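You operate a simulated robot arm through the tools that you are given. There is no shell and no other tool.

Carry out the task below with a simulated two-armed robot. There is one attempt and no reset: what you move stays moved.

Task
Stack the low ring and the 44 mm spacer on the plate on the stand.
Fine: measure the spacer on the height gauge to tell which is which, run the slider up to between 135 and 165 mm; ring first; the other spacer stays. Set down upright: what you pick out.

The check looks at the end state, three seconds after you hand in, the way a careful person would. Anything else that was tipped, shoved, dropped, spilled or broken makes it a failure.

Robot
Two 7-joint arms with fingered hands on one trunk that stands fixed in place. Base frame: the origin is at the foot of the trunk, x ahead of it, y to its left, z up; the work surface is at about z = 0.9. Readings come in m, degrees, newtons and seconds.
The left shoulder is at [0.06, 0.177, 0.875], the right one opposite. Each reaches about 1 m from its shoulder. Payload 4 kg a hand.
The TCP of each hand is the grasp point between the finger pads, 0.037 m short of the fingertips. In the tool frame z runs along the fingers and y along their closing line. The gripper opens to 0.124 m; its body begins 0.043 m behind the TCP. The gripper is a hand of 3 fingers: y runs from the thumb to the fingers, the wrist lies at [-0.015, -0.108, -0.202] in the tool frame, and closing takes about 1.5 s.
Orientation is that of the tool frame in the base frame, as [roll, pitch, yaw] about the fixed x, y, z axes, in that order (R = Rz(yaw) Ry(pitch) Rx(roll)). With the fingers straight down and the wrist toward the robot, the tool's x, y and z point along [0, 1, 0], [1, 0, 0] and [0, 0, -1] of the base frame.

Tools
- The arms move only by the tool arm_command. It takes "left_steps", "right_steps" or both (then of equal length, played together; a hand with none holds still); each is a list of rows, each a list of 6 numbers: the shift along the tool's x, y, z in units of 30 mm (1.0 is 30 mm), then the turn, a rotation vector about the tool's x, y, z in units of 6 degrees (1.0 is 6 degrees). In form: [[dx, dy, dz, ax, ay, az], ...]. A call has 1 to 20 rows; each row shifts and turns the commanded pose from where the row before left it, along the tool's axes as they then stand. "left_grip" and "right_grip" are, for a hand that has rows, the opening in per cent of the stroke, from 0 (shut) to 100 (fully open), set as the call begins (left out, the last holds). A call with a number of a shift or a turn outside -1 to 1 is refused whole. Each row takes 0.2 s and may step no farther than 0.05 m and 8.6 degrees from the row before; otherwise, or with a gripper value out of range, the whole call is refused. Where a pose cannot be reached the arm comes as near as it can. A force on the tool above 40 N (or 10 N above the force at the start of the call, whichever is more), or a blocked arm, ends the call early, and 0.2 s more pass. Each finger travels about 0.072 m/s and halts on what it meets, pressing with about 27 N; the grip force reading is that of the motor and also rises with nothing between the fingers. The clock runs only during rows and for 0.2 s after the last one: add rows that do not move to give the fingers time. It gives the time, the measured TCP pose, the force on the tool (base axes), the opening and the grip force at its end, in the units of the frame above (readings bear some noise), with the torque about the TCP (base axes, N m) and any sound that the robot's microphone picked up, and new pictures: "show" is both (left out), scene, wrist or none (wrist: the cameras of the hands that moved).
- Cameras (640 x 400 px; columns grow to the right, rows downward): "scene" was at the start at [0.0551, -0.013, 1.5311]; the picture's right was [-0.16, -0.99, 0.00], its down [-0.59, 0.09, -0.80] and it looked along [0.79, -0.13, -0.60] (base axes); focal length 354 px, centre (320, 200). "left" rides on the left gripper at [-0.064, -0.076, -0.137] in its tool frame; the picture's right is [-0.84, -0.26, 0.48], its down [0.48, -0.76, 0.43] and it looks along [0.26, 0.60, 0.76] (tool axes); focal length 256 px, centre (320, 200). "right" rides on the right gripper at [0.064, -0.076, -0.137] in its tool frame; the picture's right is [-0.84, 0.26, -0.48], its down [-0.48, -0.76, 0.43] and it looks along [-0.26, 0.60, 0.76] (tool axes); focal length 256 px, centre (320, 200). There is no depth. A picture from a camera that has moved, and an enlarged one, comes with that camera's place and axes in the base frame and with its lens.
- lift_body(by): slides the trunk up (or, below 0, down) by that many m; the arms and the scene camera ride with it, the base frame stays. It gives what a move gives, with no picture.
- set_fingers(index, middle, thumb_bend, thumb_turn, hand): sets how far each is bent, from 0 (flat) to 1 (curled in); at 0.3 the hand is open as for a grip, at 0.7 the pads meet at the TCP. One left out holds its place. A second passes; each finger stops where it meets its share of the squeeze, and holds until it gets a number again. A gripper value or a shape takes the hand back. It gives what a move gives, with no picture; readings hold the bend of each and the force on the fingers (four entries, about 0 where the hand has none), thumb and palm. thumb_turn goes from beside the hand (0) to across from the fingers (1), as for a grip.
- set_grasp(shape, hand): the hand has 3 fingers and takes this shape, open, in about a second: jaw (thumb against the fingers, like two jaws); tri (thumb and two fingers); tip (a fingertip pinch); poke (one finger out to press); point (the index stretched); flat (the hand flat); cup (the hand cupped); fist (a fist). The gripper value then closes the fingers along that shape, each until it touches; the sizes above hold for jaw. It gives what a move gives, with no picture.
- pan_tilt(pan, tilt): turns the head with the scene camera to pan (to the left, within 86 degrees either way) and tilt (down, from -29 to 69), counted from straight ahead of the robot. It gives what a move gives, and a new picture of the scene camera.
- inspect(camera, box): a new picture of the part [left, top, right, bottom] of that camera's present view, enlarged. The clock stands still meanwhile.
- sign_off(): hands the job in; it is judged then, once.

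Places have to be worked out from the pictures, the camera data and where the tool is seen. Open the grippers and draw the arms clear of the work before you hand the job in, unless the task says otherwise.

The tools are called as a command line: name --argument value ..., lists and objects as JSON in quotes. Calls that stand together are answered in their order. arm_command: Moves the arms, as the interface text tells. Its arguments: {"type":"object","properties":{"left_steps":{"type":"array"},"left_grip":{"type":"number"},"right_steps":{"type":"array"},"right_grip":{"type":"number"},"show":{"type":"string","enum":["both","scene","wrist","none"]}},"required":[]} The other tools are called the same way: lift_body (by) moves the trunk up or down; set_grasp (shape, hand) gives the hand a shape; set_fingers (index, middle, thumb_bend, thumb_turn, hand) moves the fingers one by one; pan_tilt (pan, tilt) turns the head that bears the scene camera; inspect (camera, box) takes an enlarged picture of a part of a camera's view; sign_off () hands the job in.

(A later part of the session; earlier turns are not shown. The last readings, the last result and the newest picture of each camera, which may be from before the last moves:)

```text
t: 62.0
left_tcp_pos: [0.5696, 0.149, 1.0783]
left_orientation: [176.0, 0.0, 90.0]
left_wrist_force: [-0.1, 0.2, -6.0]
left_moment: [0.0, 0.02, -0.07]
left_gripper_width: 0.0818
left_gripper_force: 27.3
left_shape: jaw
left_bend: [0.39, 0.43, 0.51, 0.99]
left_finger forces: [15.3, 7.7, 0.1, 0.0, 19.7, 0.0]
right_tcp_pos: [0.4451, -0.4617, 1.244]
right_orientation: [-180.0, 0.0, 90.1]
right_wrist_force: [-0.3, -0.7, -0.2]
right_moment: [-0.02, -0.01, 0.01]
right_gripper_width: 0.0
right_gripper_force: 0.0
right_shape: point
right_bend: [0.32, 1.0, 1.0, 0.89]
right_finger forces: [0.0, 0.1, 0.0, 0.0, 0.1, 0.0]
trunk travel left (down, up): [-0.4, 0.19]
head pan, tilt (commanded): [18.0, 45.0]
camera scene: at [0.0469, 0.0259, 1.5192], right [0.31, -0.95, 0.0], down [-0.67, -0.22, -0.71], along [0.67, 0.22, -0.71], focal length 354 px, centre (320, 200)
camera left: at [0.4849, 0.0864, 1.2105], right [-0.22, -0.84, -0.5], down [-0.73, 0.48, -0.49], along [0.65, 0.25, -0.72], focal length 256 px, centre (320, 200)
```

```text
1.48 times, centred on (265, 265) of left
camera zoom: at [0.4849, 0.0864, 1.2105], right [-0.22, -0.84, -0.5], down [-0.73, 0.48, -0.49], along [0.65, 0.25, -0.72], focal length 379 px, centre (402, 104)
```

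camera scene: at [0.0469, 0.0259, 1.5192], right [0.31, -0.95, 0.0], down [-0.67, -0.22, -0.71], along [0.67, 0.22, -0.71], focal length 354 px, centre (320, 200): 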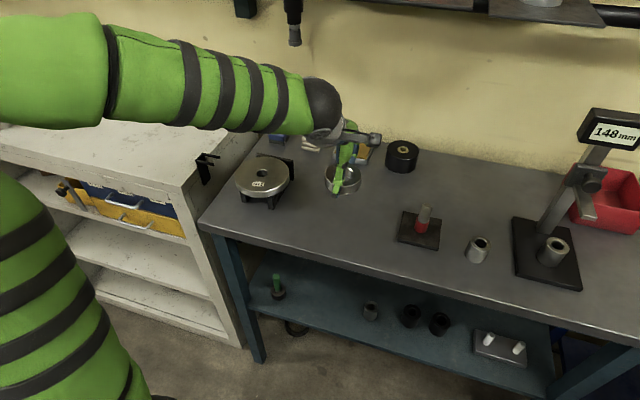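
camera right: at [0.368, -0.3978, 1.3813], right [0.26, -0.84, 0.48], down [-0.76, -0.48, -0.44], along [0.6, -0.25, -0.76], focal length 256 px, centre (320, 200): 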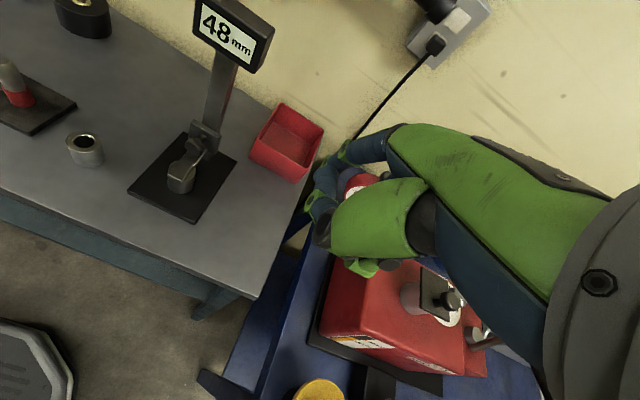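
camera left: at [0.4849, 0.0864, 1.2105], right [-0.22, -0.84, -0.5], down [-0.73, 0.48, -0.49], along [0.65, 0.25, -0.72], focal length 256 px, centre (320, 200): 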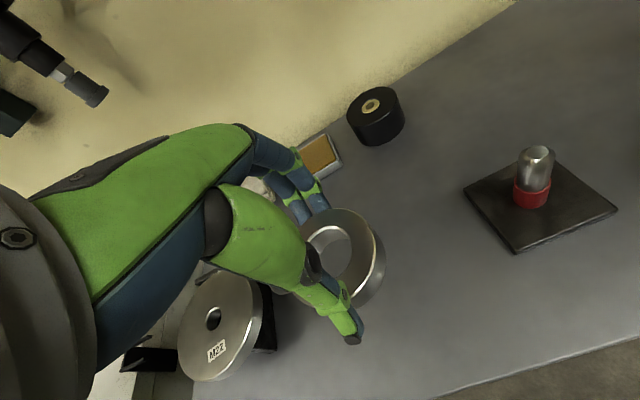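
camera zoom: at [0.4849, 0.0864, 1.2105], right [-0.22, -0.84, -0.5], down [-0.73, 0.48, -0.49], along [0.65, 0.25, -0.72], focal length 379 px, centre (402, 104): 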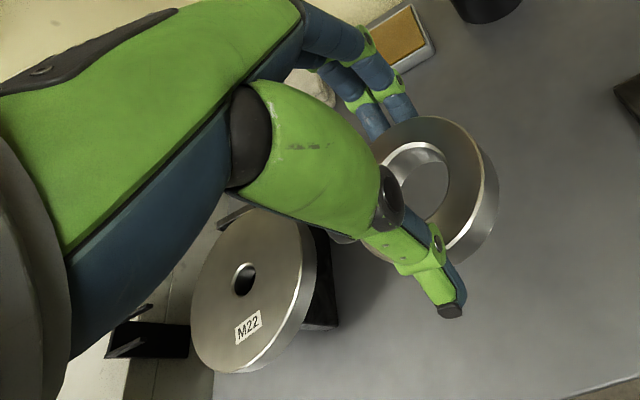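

The ring hangs level in the hand, its centre within 2 mm of the TCP. The plate hole triangulates to about (0.616, 0.357, 0.967). I'll carry the ring over the plate, staying about 70 mm above it.

arm_command --left_steps '[[0.25, 0.056, -0.008, 0, 0, 0], [0.5, 0.112, -0.016, 0, 0, 0], [0.5, 0.112, -0.016, 0, 0, 0], [0.5, 0.112, -0.016, 0, 0, 0], [0.5, 0.112, -0.016, 0, 0, 0], [0.5, 0.112, -0.016, 0, 0, 0], [0.5, 0.112, -0.016, 0, 0, 0], [0.5, 0.112, -0.016, 0, 0, 0], [0.5, 0.112, -0.016, 0, 0, 0], [0.5, 0.112, -0.016, 0, 0, 0], [0.5, 0.112, -0.016, 0, 0, 0], [0.5, 0.112, -0.016, 0, 0, 0], [0.5, 0.112, -0.016, 0, 0, 0], [0.5, 0.112, -0.016, 0, 0, 0], [0.25, 0.056, -0.008, 0, 0, 0], [0, 0, 0, 0, 0, 0]]' --show "both"

inspect --camera "scene" --box '[200, 100, 330, 230]'

inspect --camera "left" --box '[200, 130, 480, 400]'

```text
t: 65.4
left_tcp_pos: [0.6158, 0.3608, 1.0872]
left_orientation: [175.9, 0.0, 90.1]
left_wrist_force: [-0.1, 0.5, -5.8]
left_moment: [0.0, 0.03, 0.02]
left_gripper_width: 0.0819
left_gripper_force: 27.1
left_shape: jaw
left_bend: [0.39, 0.43, 0.51, 0.99]
left_finger forces: [15.3, 7.7, 0.0, 0.0, 19.6, 0.1]
right_tcp_pos: [0.4446, -0.4615, 1.2434]
right_orientation: [180.0, 0.0, 90.1]
right_wrist_force: [-0.2, -0.4, 0.0]
right_moment: [-0.02, 0.0, 0.0]
right_gripper_width: 0.0
right_gripper_force: 0.0
right_shape: point
right_bend: [0.32, 1.0, 1.0, 0.89]
right_finger forces: [0.1, 0.0, 0.1, 0.0, 0.0, 0.0]
trunk travel left (down, up): [-0.4, 0.19]
head pan, tilt (commanded): [18.0, 45.0]
camera scene: at [0.0469, 0.026, 1.5192], right [0.31, -0.95, 0.0], down [-0.67, -0.22, -0.71], along [0.67, 0.22, -0.71], focal length 354 px, centre (320, 200)
camera left: at [0.5312, 0.297, 1.2199], right [-0.22, -0.84, -0.5], down [-0.73, 0.48, -0.49], along [0.65, 0.25, -0.72], focal length 256 px, centre (320, 200)
```

scene: 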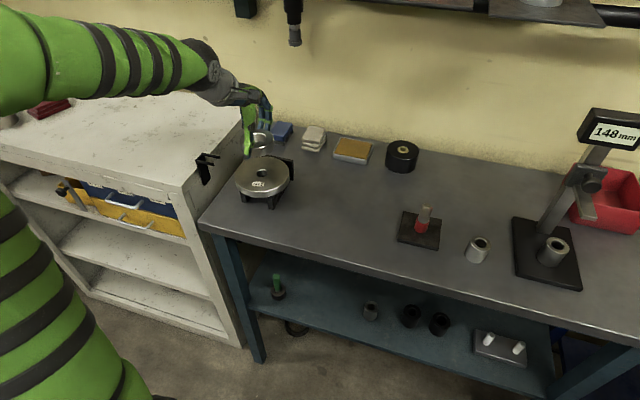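
left: 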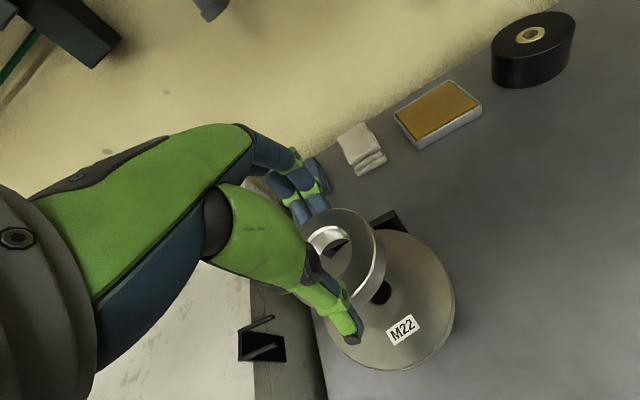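

```text
3.08 times, centred on (265, 165) of scene
camera zoom: at [0.0469, 0.026, 1.5192], right [0.31, -0.95, 0.0], down [-0.67, -0.22, -0.71], along [0.67, 0.22, -0.71], focal length 1088 px, centre (489, 308)
```

zoom: 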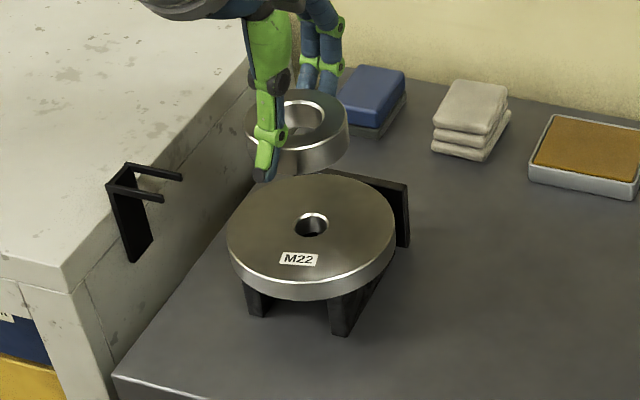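

```text
1.48 times, centred on (340, 265) of left
camera zoom: at [0.5312, 0.297, 1.2199], right [-0.22, -0.84, -0.5], down [-0.73, 0.48, -0.49], along [0.65, 0.25, -0.72], focal length 379 px, centre (290, 104)
```

zoom: 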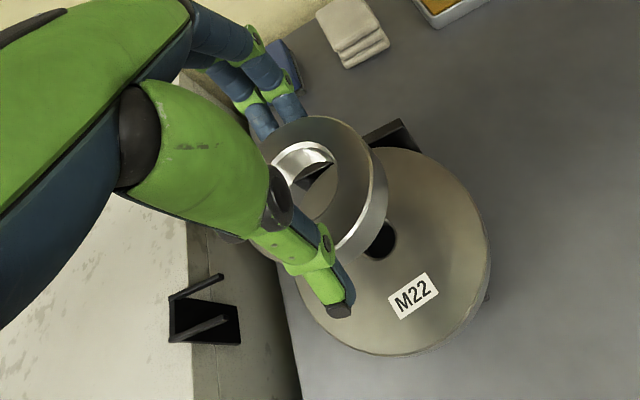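

The plate hole now triangulates consistently to (0.6147, 0.355) with its top at z 0.970. I'll enlarge further to pin down the ring's centre relative to the plate before lowering.

inspect --camera "scene" --box '[230, 115, 290, 165]'

inspect --camera "left" --box '[290, 190, 400, 300]'

```text
8.00 times, centred on (260, 140) of scene
camera zoom: at [0.0469, 0.026, 1.5192], right [0.31, -0.95, 0.0], down [-0.67, -0.22, -0.71], along [0.67, 0.22, -0.71], focal length 2829 px, centre (800, 680)
```

zoom: 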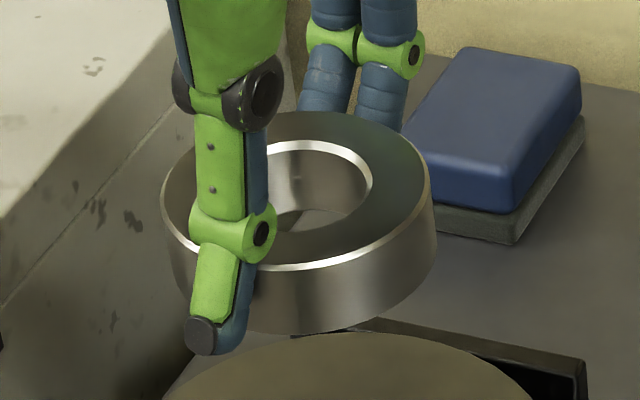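

```text
3.64 times, centred on (345, 245) of left
camera zoom: at [0.5312, 0.297, 1.2199], right [-0.22, -0.84, -0.5], down [-0.73, 0.48, -0.49], along [0.65, 0.25, -0.72], focal length 931 px, centre (229, 36)
```

zoom: 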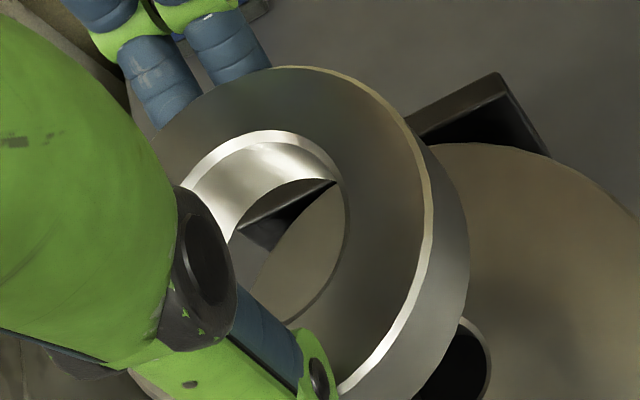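

The ring's centre is at about (0.619, 0.357), i.e. 3 mm ahead and 3.5 mm right of the TCP. I'll correct to centre it over the plate hole and lower to about 8 mm above the plate.

arm_command --left_steps '[[-0.015, -0.058, 0.43, 0, 0, 0], [-0.015, -0.058, 0.43, 0, 0, 0], [-0.015, -0.058, 0.43, 0, 0, 0], [-0.015, -0.058, 0.43, 0, 0, 0], [-0.015, -0.058, 0.43, 0, 0, 0], [0, 0, 0, 0, 0, 0]]' --show "none"

inspect --camera "scene" --box '[220, 120, 310, 210]'

inspect --camera "left" --box '[250, 160, 470, 370]'

```text
t: 66.8
left_tcp_pos: [0.6121, 0.3568, 1.021]
left_orientation: [175.9, -0.1, 90.0]
left_wrist_force: [-1.0, 0.8, -5.4]
left_moment: [-0.02, 0.05, 0.01]
left_gripper_width: 0.0817
left_gripper_force: 27.2
left_shape: jaw
left_bend: [0.39, 0.43, 0.51, 0.99]
left_finger forces: [15.3, 7.8, 0.1, 0.0, 19.7, 0.0]
right_tcp_pos: [0.4446, -0.4611, 1.2449]
right_orientation: [-179.9, 0.1, 90.0]
right_wrist_force: [0.0, 1.0, -0.4]
right_moment: [-0.01, -0.01, -0.02]
right_gripper_width: 0.0
right_gripper_force: 0.1
right_shape: point
right_bend: [0.32, 1.0, 1.0, 0.89]
right_finger forces: [0.0, 0.0, 0.1, 0.1, 0.1, 0.0]
trunk travel left (down, up): [-0.4, 0.19]
head pan, tilt (commanded): [18.0, 45.0]
```

```text
4.44 times, centred on (265, 165) of scene
camera zoom: at [0.0469, 0.026, 1.5192], right [0.31, -0.95, 0.0], down [-0.67, -0.22, -0.71], along [0.67, 0.22, -0.71], focal length 1572 px, centre (564, 356)
```

zoom: 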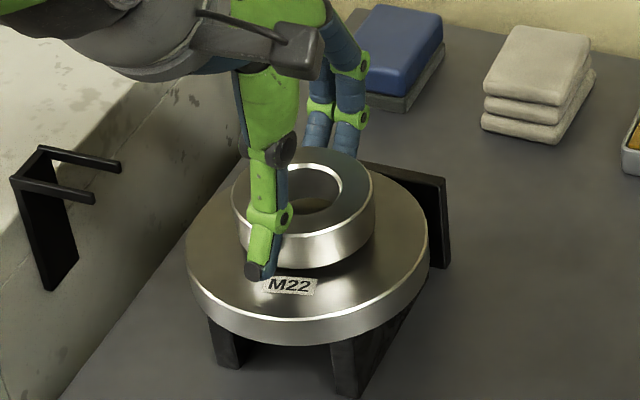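

```text
1.90 times, centred on (360, 265) of left
camera zoom: at [0.5276, 0.2943, 1.1547], right [-0.22, -0.84, -0.5], down [-0.73, 0.48, -0.49], along [0.65, 0.25, -0.72], focal length 488 px, centre (244, 76)
```

zoom: 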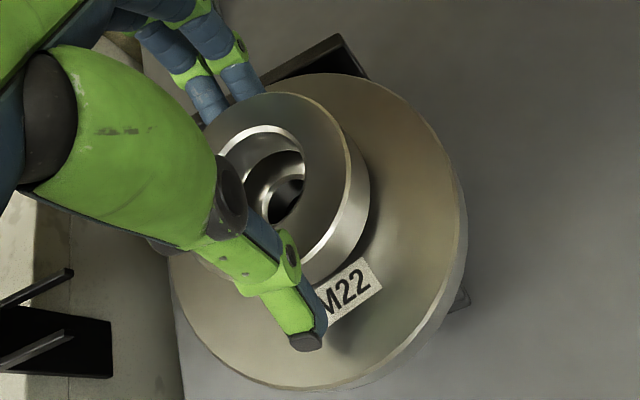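

The ring is concentric with the plate within about 2 mm (I'll shift 1.5 mm left) and about 7 mm above it. I'll lower in small steps, watching the wrist force for touchdown.

arm_command --left_steps '[[0.05, -0.0035, 0.05, 0, 0, 0], [0, -0.0035, 0.05, 0, 0, 0], [0, -0.0035, 0.05, 0, 0, 0], [0, 0, 0, 0, 0, 0]]' --show "none"

```text
t: 67.8
left_tcp_pos: [0.6124, 0.3575, 1.0191]
left_orientation: [175.9, 0.0, 90.0]
left_wrist_force: [1.2, -0.6, -5.7]
left_moment: [0.04, 0.04, 0.03]
left_gripper_width: 0.0821
left_gripper_force: 26.7
left_shape: jaw
left_bend: [0.39, 0.43, 0.51, 0.99]
left_finger forces: [15.3, 7.7, 0.0, 0.0, 19.7, 0.0]
right_tcp_pos: [0.4447, -0.4624, 1.2432]
right_orientation: [-180.0, 0.0, 90.1]
right_wrist_force: [0.4, 0.2, -0.1]
right_moment: [0.02, 0.01, 0.0]
right_gripper_width: 0.0
right_gripper_force: 0.2
right_shape: point
right_bend: [0.32, 1.0, 1.0, 0.89]
right_finger forces: [0.0, 0.0, 0.1, 0.0, 0.0, 0.1]
trunk travel left (down, up): [-0.4, 0.19]
head pan, tilt (commanded): [18.0, 45.0]
```

No contact yet (still carrying −5.7 N). I'll keep lowering in 1 mm steps.

arm_command --left_steps '[[0, -0.0025, 0.035, 0, 0, 0], [0, -0.0025, 0.035, 0, 0, 0], [0, -0.0025, 0.035, 0, 0, 0], [0, 0, 0, 0, 0, 0]]' --show "none"

inspect --camera "scene" --box '[220, 130, 310, 210]'

```text
t: 68.8
left_tcp_pos: [0.6124, 0.3577, 1.0157]
left_orientation: [176.0, 0.0, 90.0]
left_wrist_force: [-0.5, 0.1, -3.1]
left_moment: [0.01, 0.15, 0.04]
left_gripper_width: 0.0821
left_gripper_force: 27.1
left_shape: jaw
left_bend: [0.39, 0.43, 0.51, 0.99]
left_finger forces: [15.2, 7.7, 0.0, 0.0, 21.4, 0.1]
right_tcp_pos: [0.4447, -0.4615, 1.2447]
right_orientation: [180.0, 0.0, 90.0]
right_wrist_force: [-0.6, 0.1, -0.2]
right_moment: [-0.05, -0.02, 0.02]
right_gripper_width: 0.0
right_gripper_force: 0.1
right_shape: point
right_bend: [0.32, 1.0, 1.0, 0.89]
right_finger forces: [0.1, 0.0, 0.1, 0.1, 0.1, 0.1]
trunk travel left (down, up): [-0.4, 0.19]
head pan, tilt (commanded): [18.0, 45.0]
```

```text
5.00 times, centred on (265, 170) of scene
camera zoom: at [0.0467, 0.026, 1.5193], right [0.31, -0.95, 0.0], down [-0.67, -0.22, -0.71], along [0.67, 0.22, -0.71], focal length 1768 px, centre (595, 350)
```

zoom: 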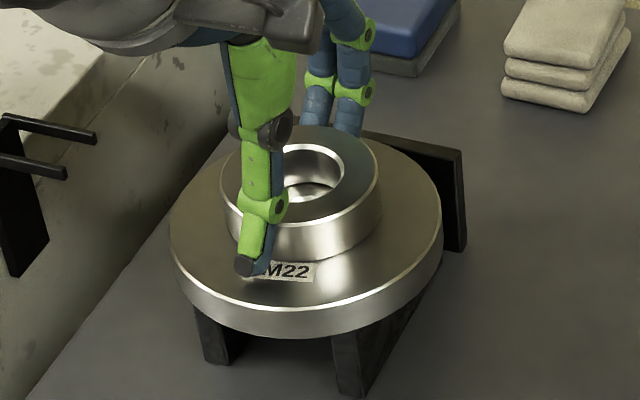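

The load dropped to −3.1 N, so touchdown has begun. I'll go another 1 mm to seat the ring.

arm_command --left_steps '[[0, -0.002, 0.03, 0, 0, 0], [0, 0, 0, 0, 0, 0]]' --show "none"

inspect --camera "left" --box '[250, 160, 470, 370]'

```text
t: 69.4
left_tcp_pos: [0.6111, 0.3574, 1.0151]
left_orientation: [175.9, 0.1, 90.0]
left_wrist_force: [-0.7, 0.7, 2.4]
left_moment: [0.04, 0.26, 0.01]
left_gripper_width: 0.0818
left_gripper_force: 26.6
left_shape: jaw
left_bend: [0.39, 0.43, 0.51, 0.99]
left_finger forces: [15.7, 8.3, 0.0, 0.1, 24.1, 0.0]
right_tcp_pos: [0.4444, -0.4609, 1.2439]
right_orientation: [180.0, 0.0, 90.0]
right_wrist_force: [0.8, 0.5, 0.1]
right_moment: [-0.03, -0.03, 0.0]
right_gripper_width: 0.0
right_gripper_force: 0.0
right_shape: point
right_bend: [0.32, 1.0, 1.0, 0.89]
right_finger forces: [0.0, 0.1, 0.0, 0.1, 0.0, 0.0]
trunk travel left (down, up): [-0.4, 0.19]
head pan, tilt (commanded): [18.0, 45.0]
```

```text
1.90 times, centred on (360, 265) of left
camera zoom: at [0.5271, 0.2951, 1.1478], right [-0.22, -0.84, -0.5], down [-0.73, 0.48, -0.49], along [0.65, 0.26, -0.72], focal length 488 px, centre (244, 76)
```

zoom: 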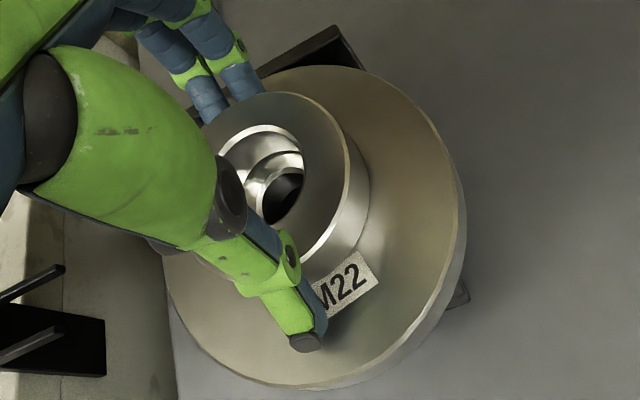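

The ring is seated (net force now +2.4 N up, same as it was on the table). I'll release gently by opening each finger only a little.

set_fingers --hand "left" --index 0.34 --middle 0.34 --thumb_bend 0.41

inspect --camera "left" --box '[250, 160, 470, 370]'

inspect --camera "scene" --box '[220, 130, 310, 210]'

```text
t: 70.4
left_tcp_pos: [0.6116, 0.3585, 1.0147]
left_orientation: [176.0, 0.0, 90.0]
left_wrist_force: [0.2, -0.8, -0.5]
left_moment: [-0.02, 0.0, 0.02]
left_gripper_width: 0.1007
left_gripper_force: 0.0
left_shape: fingers
left_bend: [0.34, 0.34, 0.41, 1.0]
left_finger forces: [0.1, 0.0, 0.0, 0.0, 0.0, 0.0]
right_tcp_pos: [0.4447, -0.4614, 1.2447]
right_orientation: [-179.9, -0.1, 90.0]
right_wrist_force: [-0.4, -0.1, -0.3]
right_moment: [-0.03, 0.01, 0.0]
right_gripper_width: 0.0
right_gripper_force: 0.1
right_shape: point
right_bend: [0.32, 1.0, 1.0, 0.89]
right_finger forces: [0.0, 0.0, 0.1, 0.0, 0.0, 0.1]
trunk travel left (down, up): [-0.4, 0.19]
head pan, tilt (commanded): [18.0, 45.0]
```

```text
1.90 times, centred on (360, 265) of left
camera zoom: at [0.5271, 0.2952, 1.1473], right [-0.22, -0.84, -0.5], down [-0.73, 0.48, -0.49], along [0.65, 0.26, -0.72], focal length 488 px, centre (244, 76)
```

zoom: 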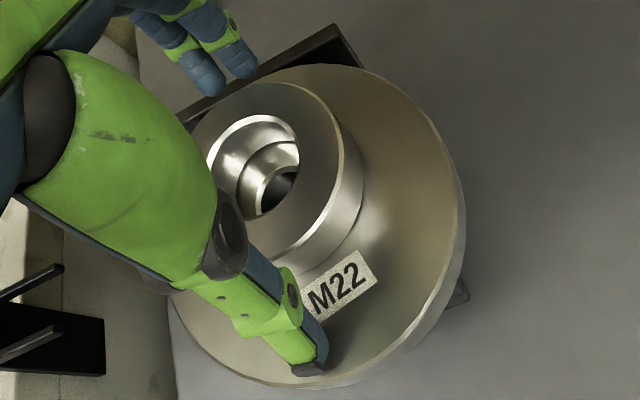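

```text
5.00 times, centred on (265, 170) of scene
camera zoom: at [0.0466, 0.0258, 1.5192], right [0.31, -0.95, 0.0], down [-0.67, -0.22, -0.71], along [0.67, 0.22, -0.71], focal length 1768 px, centre (595, 350)
```

zoom: 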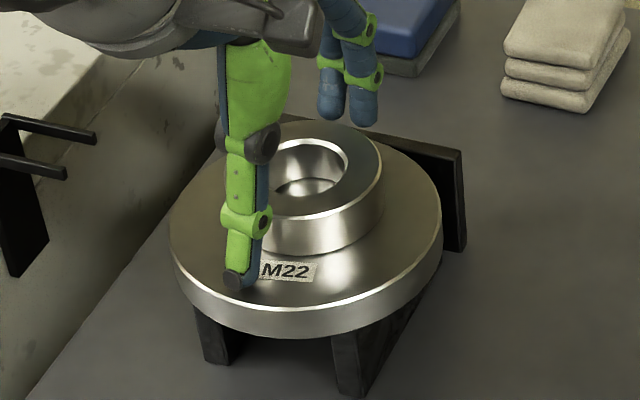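

Released; the ring shifted back a few millimetres on release. I'll raise the hand straight up and move it off, then measure how well the ring is centred.

arm_command --left_steps '[[0, 0.021, -0.299, 0, 0, 0], [0, 0.035, -0.499, 0, 0, 0], [0, 0.07, -0.998, 0, 0, 0], [0, 0.07, -0.998, 0, 0, 0], [0, 0.07, -0.998, 0, 0, 0], [-1, 0, -0.5, 0, 0, 0], [-1, 0, -0.5, 0, 0, 0], [-1, 0, 0, 0, 0, 0], [-1, 0, 0, 0, 0, 0], [-1, 0, 0, 0, 0, 0], [0, 0, 0, 0, 0, 0]]' --show "both"

inspect --camera "scene" --box '[225, 140, 305, 210]'

inspect --camera "left" --box '[120, 240, 300, 400]'

```text
t: 72.8
left_tcp_pos: [0.6075, 0.2071, 1.1574]
left_orientation: [176.0, 0.0, 90.0]
left_wrist_force: [-0.8, -0.8, 0.4]
left_moment: [-0.02, 0.01, 0.0]
left_gripper_width: 0.1007
left_gripper_force: 0.1
left_shape: fingers
left_bend: [0.34, 0.34, 0.41, 1.0]
left_finger forces: [0.0, 0.0, 0.0, 0.0, 0.0, 0.0]
right_tcp_pos: [0.4451, -0.4614, 1.2437]
right_orientation: [180.0, -0.1, 90.0]
right_wrist_force: [0.2, -0.1, -0.5]
right_moment: [0.03, 0.01, 0.0]
right_gripper_width: 0.0
right_gripper_force: 0.2
right_shape: point
right_bend: [0.32, 1.0, 1.0, 0.89]
right_finger forces: [0.0, 0.0, 0.0, 0.0, 0.1, 0.1]
trunk travel left (down, up): [-0.4, 0.19]
head pan, tilt (commanded): [18.0, 45.0]
camera scene: at [0.0466, 0.0259, 1.5192], right [0.31, -0.95, 0.0], down [-0.67, -0.22, -0.71], along [0.67, 0.22, -0.71], focal length 354 px, centre (320, 200)
camera left: at [0.524, 0.1441, 1.2902], right [-0.22, -0.84, -0.5], down [-0.73, 0.48, -0.49], along [0.65, 0.26, -0.72], focal length 256 px, centre (320, 200)
```

scene: 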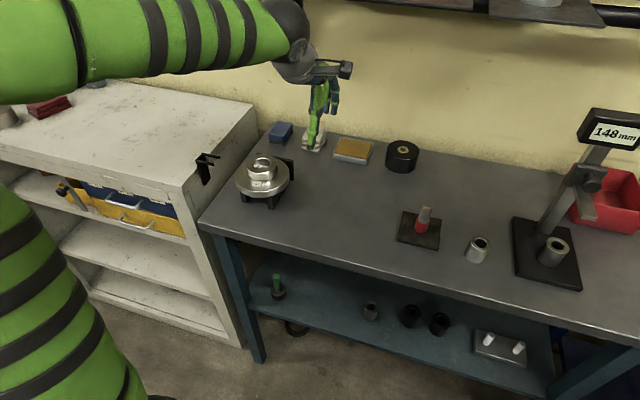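
left: 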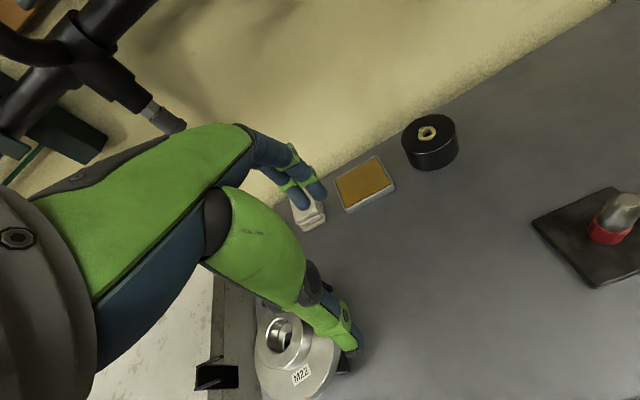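

```text
5.71 times, centred on (265, 175) of scene
camera zoom: at [0.0466, 0.0259, 1.5192], right [0.31, -0.95, 0.0], down [-0.67, -0.22, -0.71], along [0.67, 0.22, -0.71], focal length 2021 px, centre (634, 343)
```

zoom: 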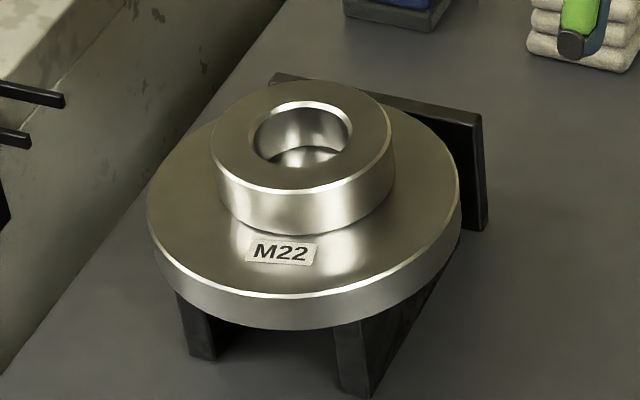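

```text
2.50 times, centred on (210, 320) of left
camera zoom: at [0.524, 0.1441, 1.2902], right [-0.22, -0.84, -0.5], down [-0.73, 0.48, -0.49], along [0.65, 0.26, -0.72], focal length 640 px, centre (595, -100)
```

zoom: 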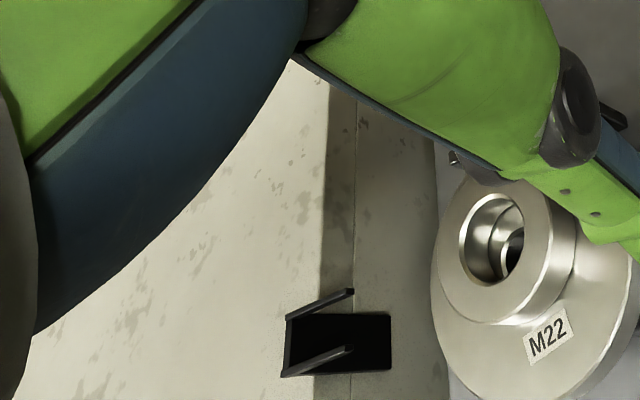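

The ring lies about 6–7 mm behind the plate's centre. I'll nudge it forward with the two fingers from behind: go back over it and lower to where the fingertips overlap the ring's side.

arm_command --left_steps '[[0.833, 0.018, 0.263, 0, 0, 0], [0.833, 0.018, 0.263, 0, 0, 0], [0.833, 0.018, 0.263, 0, 0, 0], [0.833, 0.018, 0.263, 0, 0, 0], [0.833, 0.018, 0.263, 0, 0, 0], [0.833, 0.018, 0.263, 0, 0, 0], [0, -0.056, 0.798, 0, 0, 0], [0, -0.056, 0.798, 0, 0, 0], [0, -0.049, 0.698, 0, 0, 0], [0, 0, 0, 0, 0, 0]]' --show "none"

inspect --camera "scene" --box '[220, 120, 310, 210]'

inspect --camera "left" --box '[250, 140, 470, 370]'

```text
t: 75.0
left_tcp_pos: [0.6147, 0.3582, 1.0418]
left_orientation: [176.0, -0.1, 90.1]
left_wrist_force: [-0.7, 0.9, 0.3]
left_moment: [0.04, 0.01, 0.01]
left_gripper_width: 0.1008
left_gripper_force: 0.1
left_shape: fingers
left_bend: [0.34, 0.34, 0.41, 1.0]
left_finger forces: [0.0, 0.0, 0.1, 0.0, 0.1, 0.0]
right_tcp_pos: [0.4442, -0.4621, 1.2442]
right_orientation: [180.0, 0.0, 90.0]
right_wrist_force: [-0.7, -0.5, 0.3]
right_moment: [-0.04, 0.01, -0.01]
right_gripper_width: 0.0
right_gripper_force: 0.0
right_shape: point
right_bend: [0.32, 1.0, 1.0, 0.89]
right_finger forces: [0.0, 0.0, 0.0, 0.0, 0.0, 0.0]
trunk travel left (down, up): [-0.4, 0.19]
head pan, tilt (commanded): [18.0, 45.0]
```

```text
4.44 times, centred on (265, 165) of scene
camera zoom: at [0.0465, 0.0258, 1.5192], right [0.31, -0.95, 0.0], down [-0.67, -0.22, -0.71], along [0.67, 0.22, -0.71], focal length 1572 px, centre (564, 356)
```

zoom: 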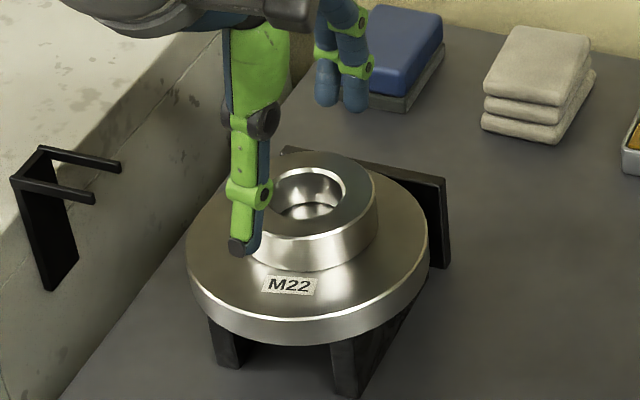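

```text
1.74 times, centred on (360, 255) of left
camera zoom: at [0.5304, 0.2953, 1.175], right [-0.22, -0.84, -0.5], down [-0.73, 0.48, -0.49], along [0.65, 0.26, -0.72], focal length 445 px, centre (250, 104)
```

zoom: 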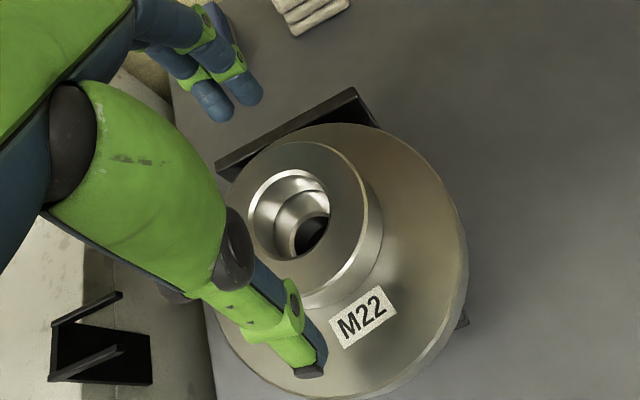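

The fingertips are behind the ring and clear of the stand's back plate. I'll lower to overlap the ring's side and move forward (−x) 8 mm, watching the finger forces.

arm_command --left_steps '[[0, -0.028, 0.399, 0, 0, 0], [0, -0.027, 0.389, 0, 0, 0], [0, -0.1, -0.007, 0, 0, 0], [0, -0.1, -0.007, 0, 0, 0], [0, -0.067, -0.005, 0, 0, 0], [0, 0, 0, 0, 0, 0]]' --show "none"

inspect --camera "left" --box '[250, 140, 470, 370]'

```text
t: 76.4
left_tcp_pos: [0.6083, 0.3581, 1.0185]
left_orientation: [175.9, 0.0, 90.0]
left_wrist_force: [-0.7, 0.3, 0.6]
left_moment: [-0.03, 0.02, -0.01]
left_gripper_width: 0.1007
left_gripper_force: 0.2
left_shape: fingers
left_bend: [0.34, 0.34, 0.41, 1.0]
left_finger forces: [0.0, 0.0, 0.0, 0.0, 0.0, 0.0]
right_tcp_pos: [0.4444, -0.4618, 1.2436]
right_orientation: [-179.9, 0.0, 90.0]
right_wrist_force: [0.1, 0.2, 0.1]
right_moment: [-0.03, 0.03, 0.02]
right_gripper_width: 0.0001
right_gripper_force: 0.0
right_shape: point
right_bend: [0.32, 1.0, 1.0, 0.89]
right_finger forces: [0.0, 0.1, 0.1, 0.1, 0.0, 0.0]
trunk travel left (down, up): [-0.4, 0.19]
head pan, tilt (commanded): [18.0, 45.0]
```

```text
1.74 times, centred on (360, 255) of left
camera zoom: at [0.5234, 0.2952, 1.1513], right [-0.22, -0.84, -0.5], down [-0.73, 0.48, -0.49], along [0.65, 0.25, -0.72], focal length 445 px, centre (250, 104)
```

zoom: 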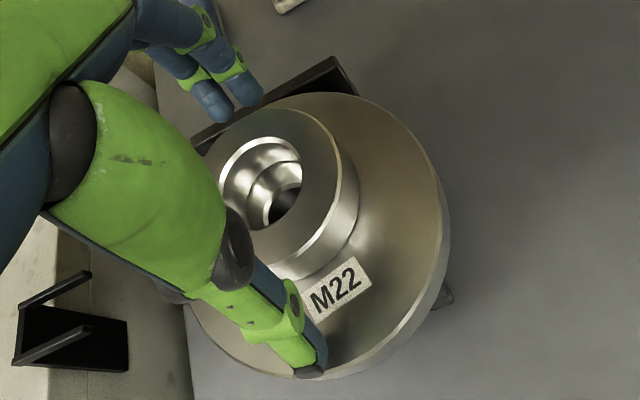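

No contact yet. I'll continue forward in 1.5–2 mm steps until the fingers register the ring.

arm_command --left_steps '[[0, -0.06, -0.004, 0, 0, 0], [0, -0.05, -0.0035, 0, 0, 0], [0, -0.05, -0.0035, 0, 0, 0], [0, 0, 0, 0, 0, 0]]' --show "none"

inspect --camera "left" --box '[250, 140, 470, 370]'

```text
t: 77.4
left_tcp_pos: [0.6036, 0.3587, 1.0188]
left_orientation: [175.9, 0.0, 90.0]
left_wrist_force: [0.5, -0.4, -0.6]
left_moment: [0.02, -0.01, 0.0]
left_gripper_width: 0.1006
left_gripper_force: 0.0
left_shape: fingers
left_bend: [0.34, 0.34, 0.41, 1.0]
left_finger forces: [0.1, 0.1, 0.0, 0.0, 0.0, 0.1]
right_tcp_pos: [0.4449, -0.4621, 1.2446]
right_orientation: [180.0, 0.0, 90.0]
right_wrist_force: [0.1, 0.2, -0.2]
right_moment: [-0.03, 0.01, 0.01]
right_gripper_width: 0.0
right_gripper_force: 0.0
right_shape: point
right_bend: [0.32, 1.0, 1.0, 0.89]
right_finger forces: [0.0, 0.0, 0.0, 0.0, 0.0, 0.1]
trunk travel left (down, up): [-0.4, 0.19]
head pan, tilt (commanded): [18.0, 45.0]
```

```text
1.74 times, centred on (360, 255) of left
camera zoom: at [0.5191, 0.2958, 1.1514], right [-0.22, -0.84, -0.5], down [-0.73, 0.48, -0.49], along [0.65, 0.26, -0.72], focal length 445 px, centre (250, 104)
```

zoom: 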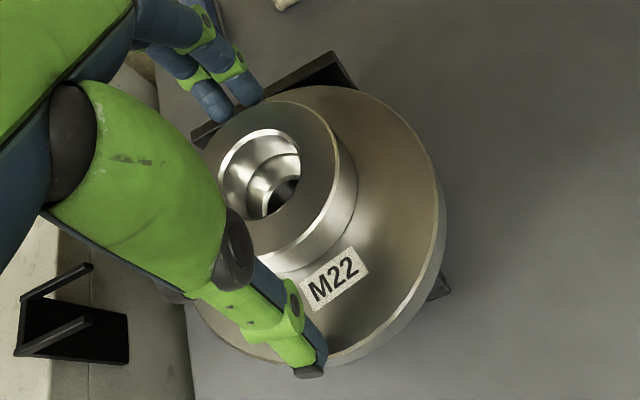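

Still no contact. I'll check from the scene camera where the fingertips are relative to the ring before continuing.

inspect --camera "scene" --box '[230, 120, 300, 200]'

inspect --camera "left" --box '[280, 140, 400, 280]'

```text
5.00 times, centred on (265, 160) of scene
camera zoom: at [0.0465, 0.0258, 1.5192], right [0.31, -0.95, 0.0], down [-0.67, -0.22, -0.71], along [0.67, 0.22, -0.71], focal length 1768 px, centre (595, 400)
```

zoom: 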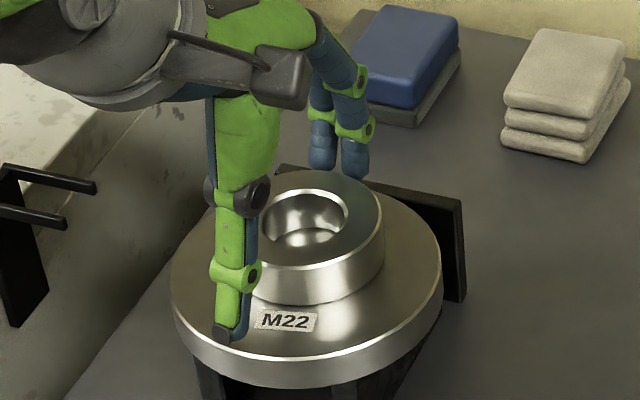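

```text
2.86 times, centred on (340, 210) of left
camera zoom: at [0.5191, 0.2958, 1.1514], right [-0.22, -0.84, -0.5], down [-0.73, 0.48, -0.49], along [0.65, 0.26, -0.72], focal length 731 px, centre (263, 171)
```

zoom: 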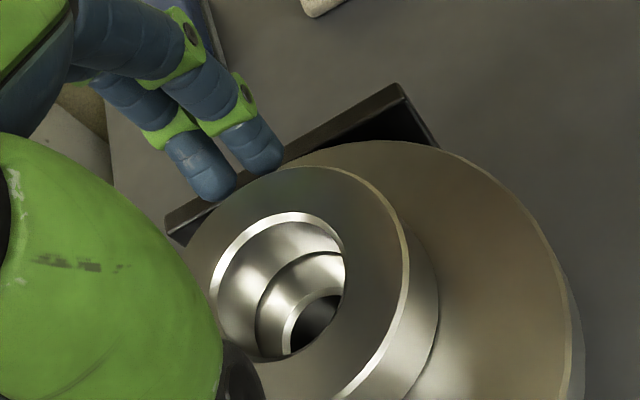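

The fingertips are right behind the ring's rear rim and dip below it. I'll continue forward in small steps.

arm_command --left_steps '[[0, -0.05, -0.0035, 0, 0, 0], [0, -0.05, -0.0035, 0, 0, 0], [0, 0, 0, 0, 0, 0]]' --show "none"

```text
t: 78.2
left_tcp_pos: [0.6005, 0.3583, 1.018]
left_orientation: [176.1, 0.1, 90.0]
left_wrist_force: [-0.2, -0.2, 1.2]
left_moment: [0.0, 0.0, -0.02]
left_gripper_width: 0.1006
left_gripper_force: 0.1
left_shape: fingers
left_bend: [0.34, 0.34, 0.41, 1.0]
left_finger forces: [0.0, 0.0, 0.1, 0.0, 0.0, 0.0]
right_tcp_pos: [0.445, -0.4613, 1.2436]
right_orientation: [-179.8, 0.1, 90.0]
right_wrist_force: [-0.4, 0.2, -0.4]
right_moment: [-0.03, -0.05, -0.02]
right_gripper_width: 0.0001
right_gripper_force: 0.1
right_shape: point
right_bend: [0.32, 1.0, 1.0, 0.89]
right_finger forces: [0.0, 0.0, 0.0, 0.1, 0.0, 0.1]
trunk travel left (down, up): [-0.4, 0.19]
head pan, tilt (commanded): [18.0, 45.0]
```

Still nothing. Let me look again closely before continuing.

inspect --camera "left" --box '[280, 140, 400, 280]'

inspect --camera "scene" --box '[240, 130, 290, 170]'

```text
2.86 times, centred on (340, 210) of left
camera zoom: at [0.5158, 0.2953, 1.1509], right [-0.22, -0.84, -0.5], down [-0.73, 0.48, -0.49], along [0.65, 0.26, -0.72], focal length 731 px, centre (263, 171)
```

zoom: 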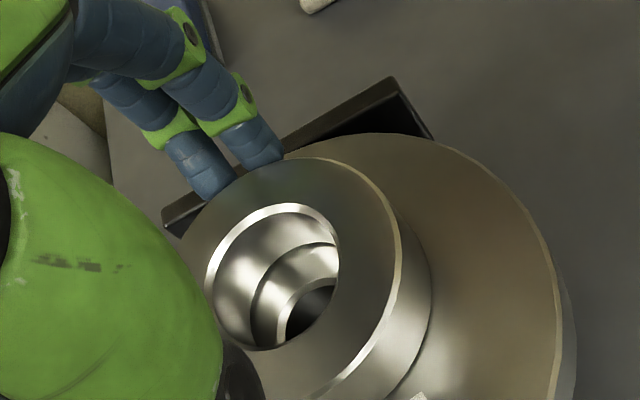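

```text
10.00 times, centred on (265, 150) of scene
camera zoom: at [0.0465, 0.0258, 1.5192], right [0.31, -0.95, 0.0], down [-0.67, -0.22, -0.71], along [0.67, 0.22, -0.71], focal length 3536 px, centre (870, 700)
```

zoom: 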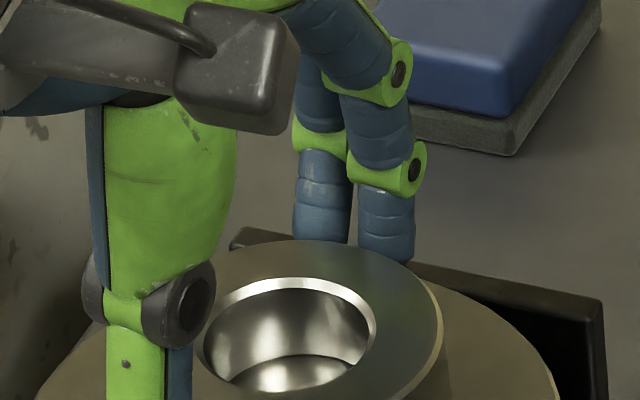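

The fingertips are behind and below the ring's rim, almost touching. I'll continue 1.5 mm at a time.

arm_command --left_steps '[[0, -0.05, -0.0035, 0, 0, 0], [0, -0.05, -0.0035, 0, 0, 0], [0, 0, 0, 0, 0, 0]]' --show "none"

```text
t: 79.0
left_tcp_pos: [0.5968, 0.3587, 1.0167]
left_orientation: [176.0, -0.1, 90.0]
left_wrist_force: [2.1, 0.5, 0.2]
left_moment: [0.05, -0.06, 0.01]
left_gripper_width: 0.1021
left_gripper_force: 1.2
left_shape: fingers
left_bend: [0.33, 0.34, 0.41, 1.0]
left_finger forces: [1.1, 0.8, 0.0, 0.0, 0.0, 0.0]
right_tcp_pos: [0.446, -0.4616, 1.2436]
right_orientation: [180.0, 0.0, 90.0]
right_wrist_force: [0.1, 0.0, 0.3]
right_moment: [0.0, -0.01, 0.01]
right_gripper_width: 0.0003
right_gripper_force: 0.0
right_shape: point
right_bend: [0.32, 1.0, 1.0, 0.89]
right_finger forces: [0.1, 0.1, 0.1, 0.0, 0.0, 0.0]
trunk travel left (down, up): [-0.4, 0.19]
head pan, tilt (commanded): [18.0, 45.0]
```

Contact made (about 1 N on each finger). I'll push 5 mm further and re-measure.

arm_command --left_steps '[[0, -0.04, -0.003, 0, 0, 0], [0, -0.04, -0.003, 0, 0, 0], [0, -0.04, -0.003, 0, 0, 0], [0, -0.04, -0.003, 0, 0, 0], [0, 0, 0, 0, 0, 0]]' --show "none"

inspect --camera "scene" --box '[225, 140, 305, 210]'

inspect --camera "left" --box '[250, 140, 470, 370]'

```text
t: 80.2
left_tcp_pos: [0.5916, 0.3573, 1.0194]
left_orientation: [176.0, 0.1, 90.0]
left_wrist_force: [2.1, -0.2, -0.6]
left_moment: [0.0, -0.11, 0.01]
left_gripper_width: 0.1023
left_gripper_force: 1.4
left_shape: fingers
left_bend: [0.33, 0.33, 0.41, 1.0]
left_finger forces: [1.0, 0.7, 0.0, 0.1, 0.0, 0.1]
right_tcp_pos: [0.4457, -0.4622, 1.2441]
right_orientation: [-180.0, 0.0, 90.1]
right_wrist_force: [-0.1, -0.1, -0.4]
right_moment: [0.02, -0.01, 0.0]
right_gripper_width: 0.0002
right_gripper_force: 0.1
right_shape: point
right_bend: [0.32, 1.0, 1.0, 0.89]
right_finger forces: [0.1, 0.1, 0.0, 0.0, 0.1, 0.0]
trunk travel left (down, up): [-0.4, 0.19]
head pan, tilt (commanded): [18.0, 45.0]
```

```text
5.71 times, centred on (265, 175) of scene
camera zoom: at [0.0467, 0.0258, 1.5192], right [0.31, -0.95, 0.0], down [-0.67, -0.22, -0.71], along [0.67, 0.22, -0.71], focal length 2021 px, centre (634, 343)
```

zoom: 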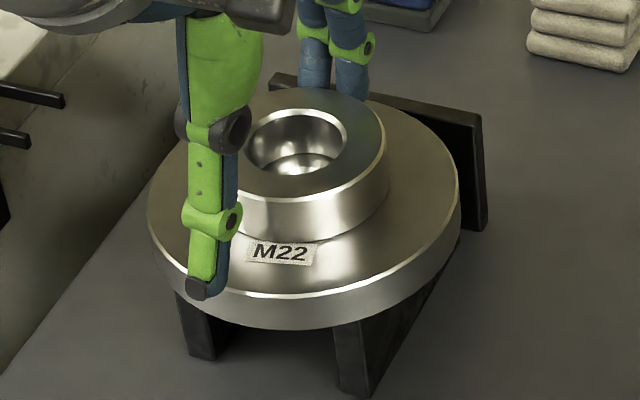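

```text
1.74 times, centred on (360, 255) of left
camera zoom: at [0.5075, 0.295, 1.1509], right [-0.22, -0.84, -0.5], down [-0.73, 0.48, -0.49], along [0.65, 0.26, -0.72], focal length 445 px, centre (250, 104)
```

zoom: 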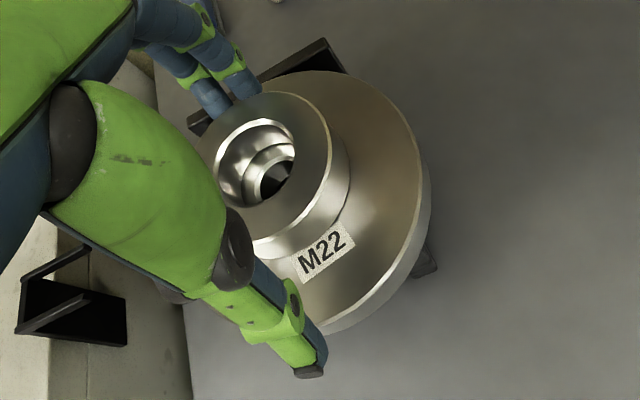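

The plate hasn't moved and the ring's centre is now about (0.6166, 0.3566), within 2.5 mm of the plate centre. I'll push 1.5 mm more, back off, and raise the hand clear.

arm_command --left_steps '[[0, -0.05, -0.0035, 0, 0, 0], [0, 0, 0, 0, 0, 0], [0, 0.1, 0.007, 0, 0, 0], [0, 0.1, 0.007, 0, 0, 0], [0, 0.05, -0.4, 0, 0, 0], [0, 0.07, -0.998, 0, 0, 0], [0, 0.07, -0.998, 0, 0, 0], [0, 0.07, -0.998, 0, 0, 0], [0, 0.07, -0.998, 0, 0, 0], [-1, 0, 0, 0, 0, 0], [-1, 0, 0, 0, 0, 0], [-1, 0, 0, 0, 0, 0], [-1, 0, 0, 0, 0, 0], [-1, 0, 0, 0, 0, 0], [0, 0, 0, 0, 0, 0]]' --show "none"

inspect --camera "scene" --box '[225, 140, 305, 210]'

inspect --camera "left" --box '[200, 260, 380, 400]'

```text
t: 83.4
left_tcp_pos: [0.5965, 0.208, 1.1511]
left_orientation: [176.0, 0.0, 90.0]
left_wrist_force: [0.1, 0.4, 0.1]
left_moment: [0.01, 0.03, -0.05]
left_gripper_width: 0.1011
left_gripper_force: 0.0
left_shape: fingers
left_bend: [0.34, 0.34, 0.41, 1.0]
left_finger forces: [0.0, 0.0, 0.0, 0.1, 0.0, 0.1]
right_tcp_pos: [0.4452, -0.4607, 1.2438]
right_orientation: [-180.0, 0.0, 90.0]
right_wrist_force: [0.2, 0.3, 0.8]
right_moment: [-0.01, 0.01, -0.01]
right_gripper_width: 0.0
right_gripper_force: 0.0
right_shape: point
right_bend: [0.32, 1.0, 1.0, 0.89]
right_finger forces: [0.0, 0.0, 0.0, 0.1, 0.1, 0.0]
trunk travel left (down, up): [-0.4, 0.19]
head pan, tilt (commanded): [18.0, 45.0]
```

```text
5.71 times, centred on (265, 175) of scene
camera zoom: at [0.0465, 0.0259, 1.5192], right [0.31, -0.95, 0.0], down [-0.67, -0.22, -0.71], along [0.67, 0.22, -0.71], focal length 2021 px, centre (634, 343)
```

zoom: 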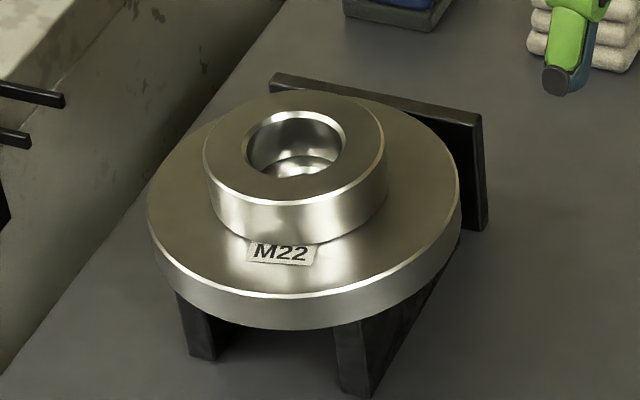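

```text
2.86 times, centred on (290, 330) of left
camera zoom: at [0.5124, 0.1455, 1.2835], right [-0.22, -0.84, -0.5], down [-0.73, 0.48, -0.49], along [0.65, 0.26, -0.72], focal length 731 px, centre (406, -171)
```

zoom: 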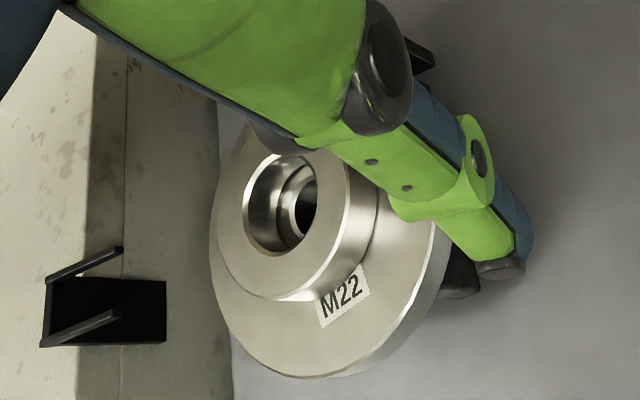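

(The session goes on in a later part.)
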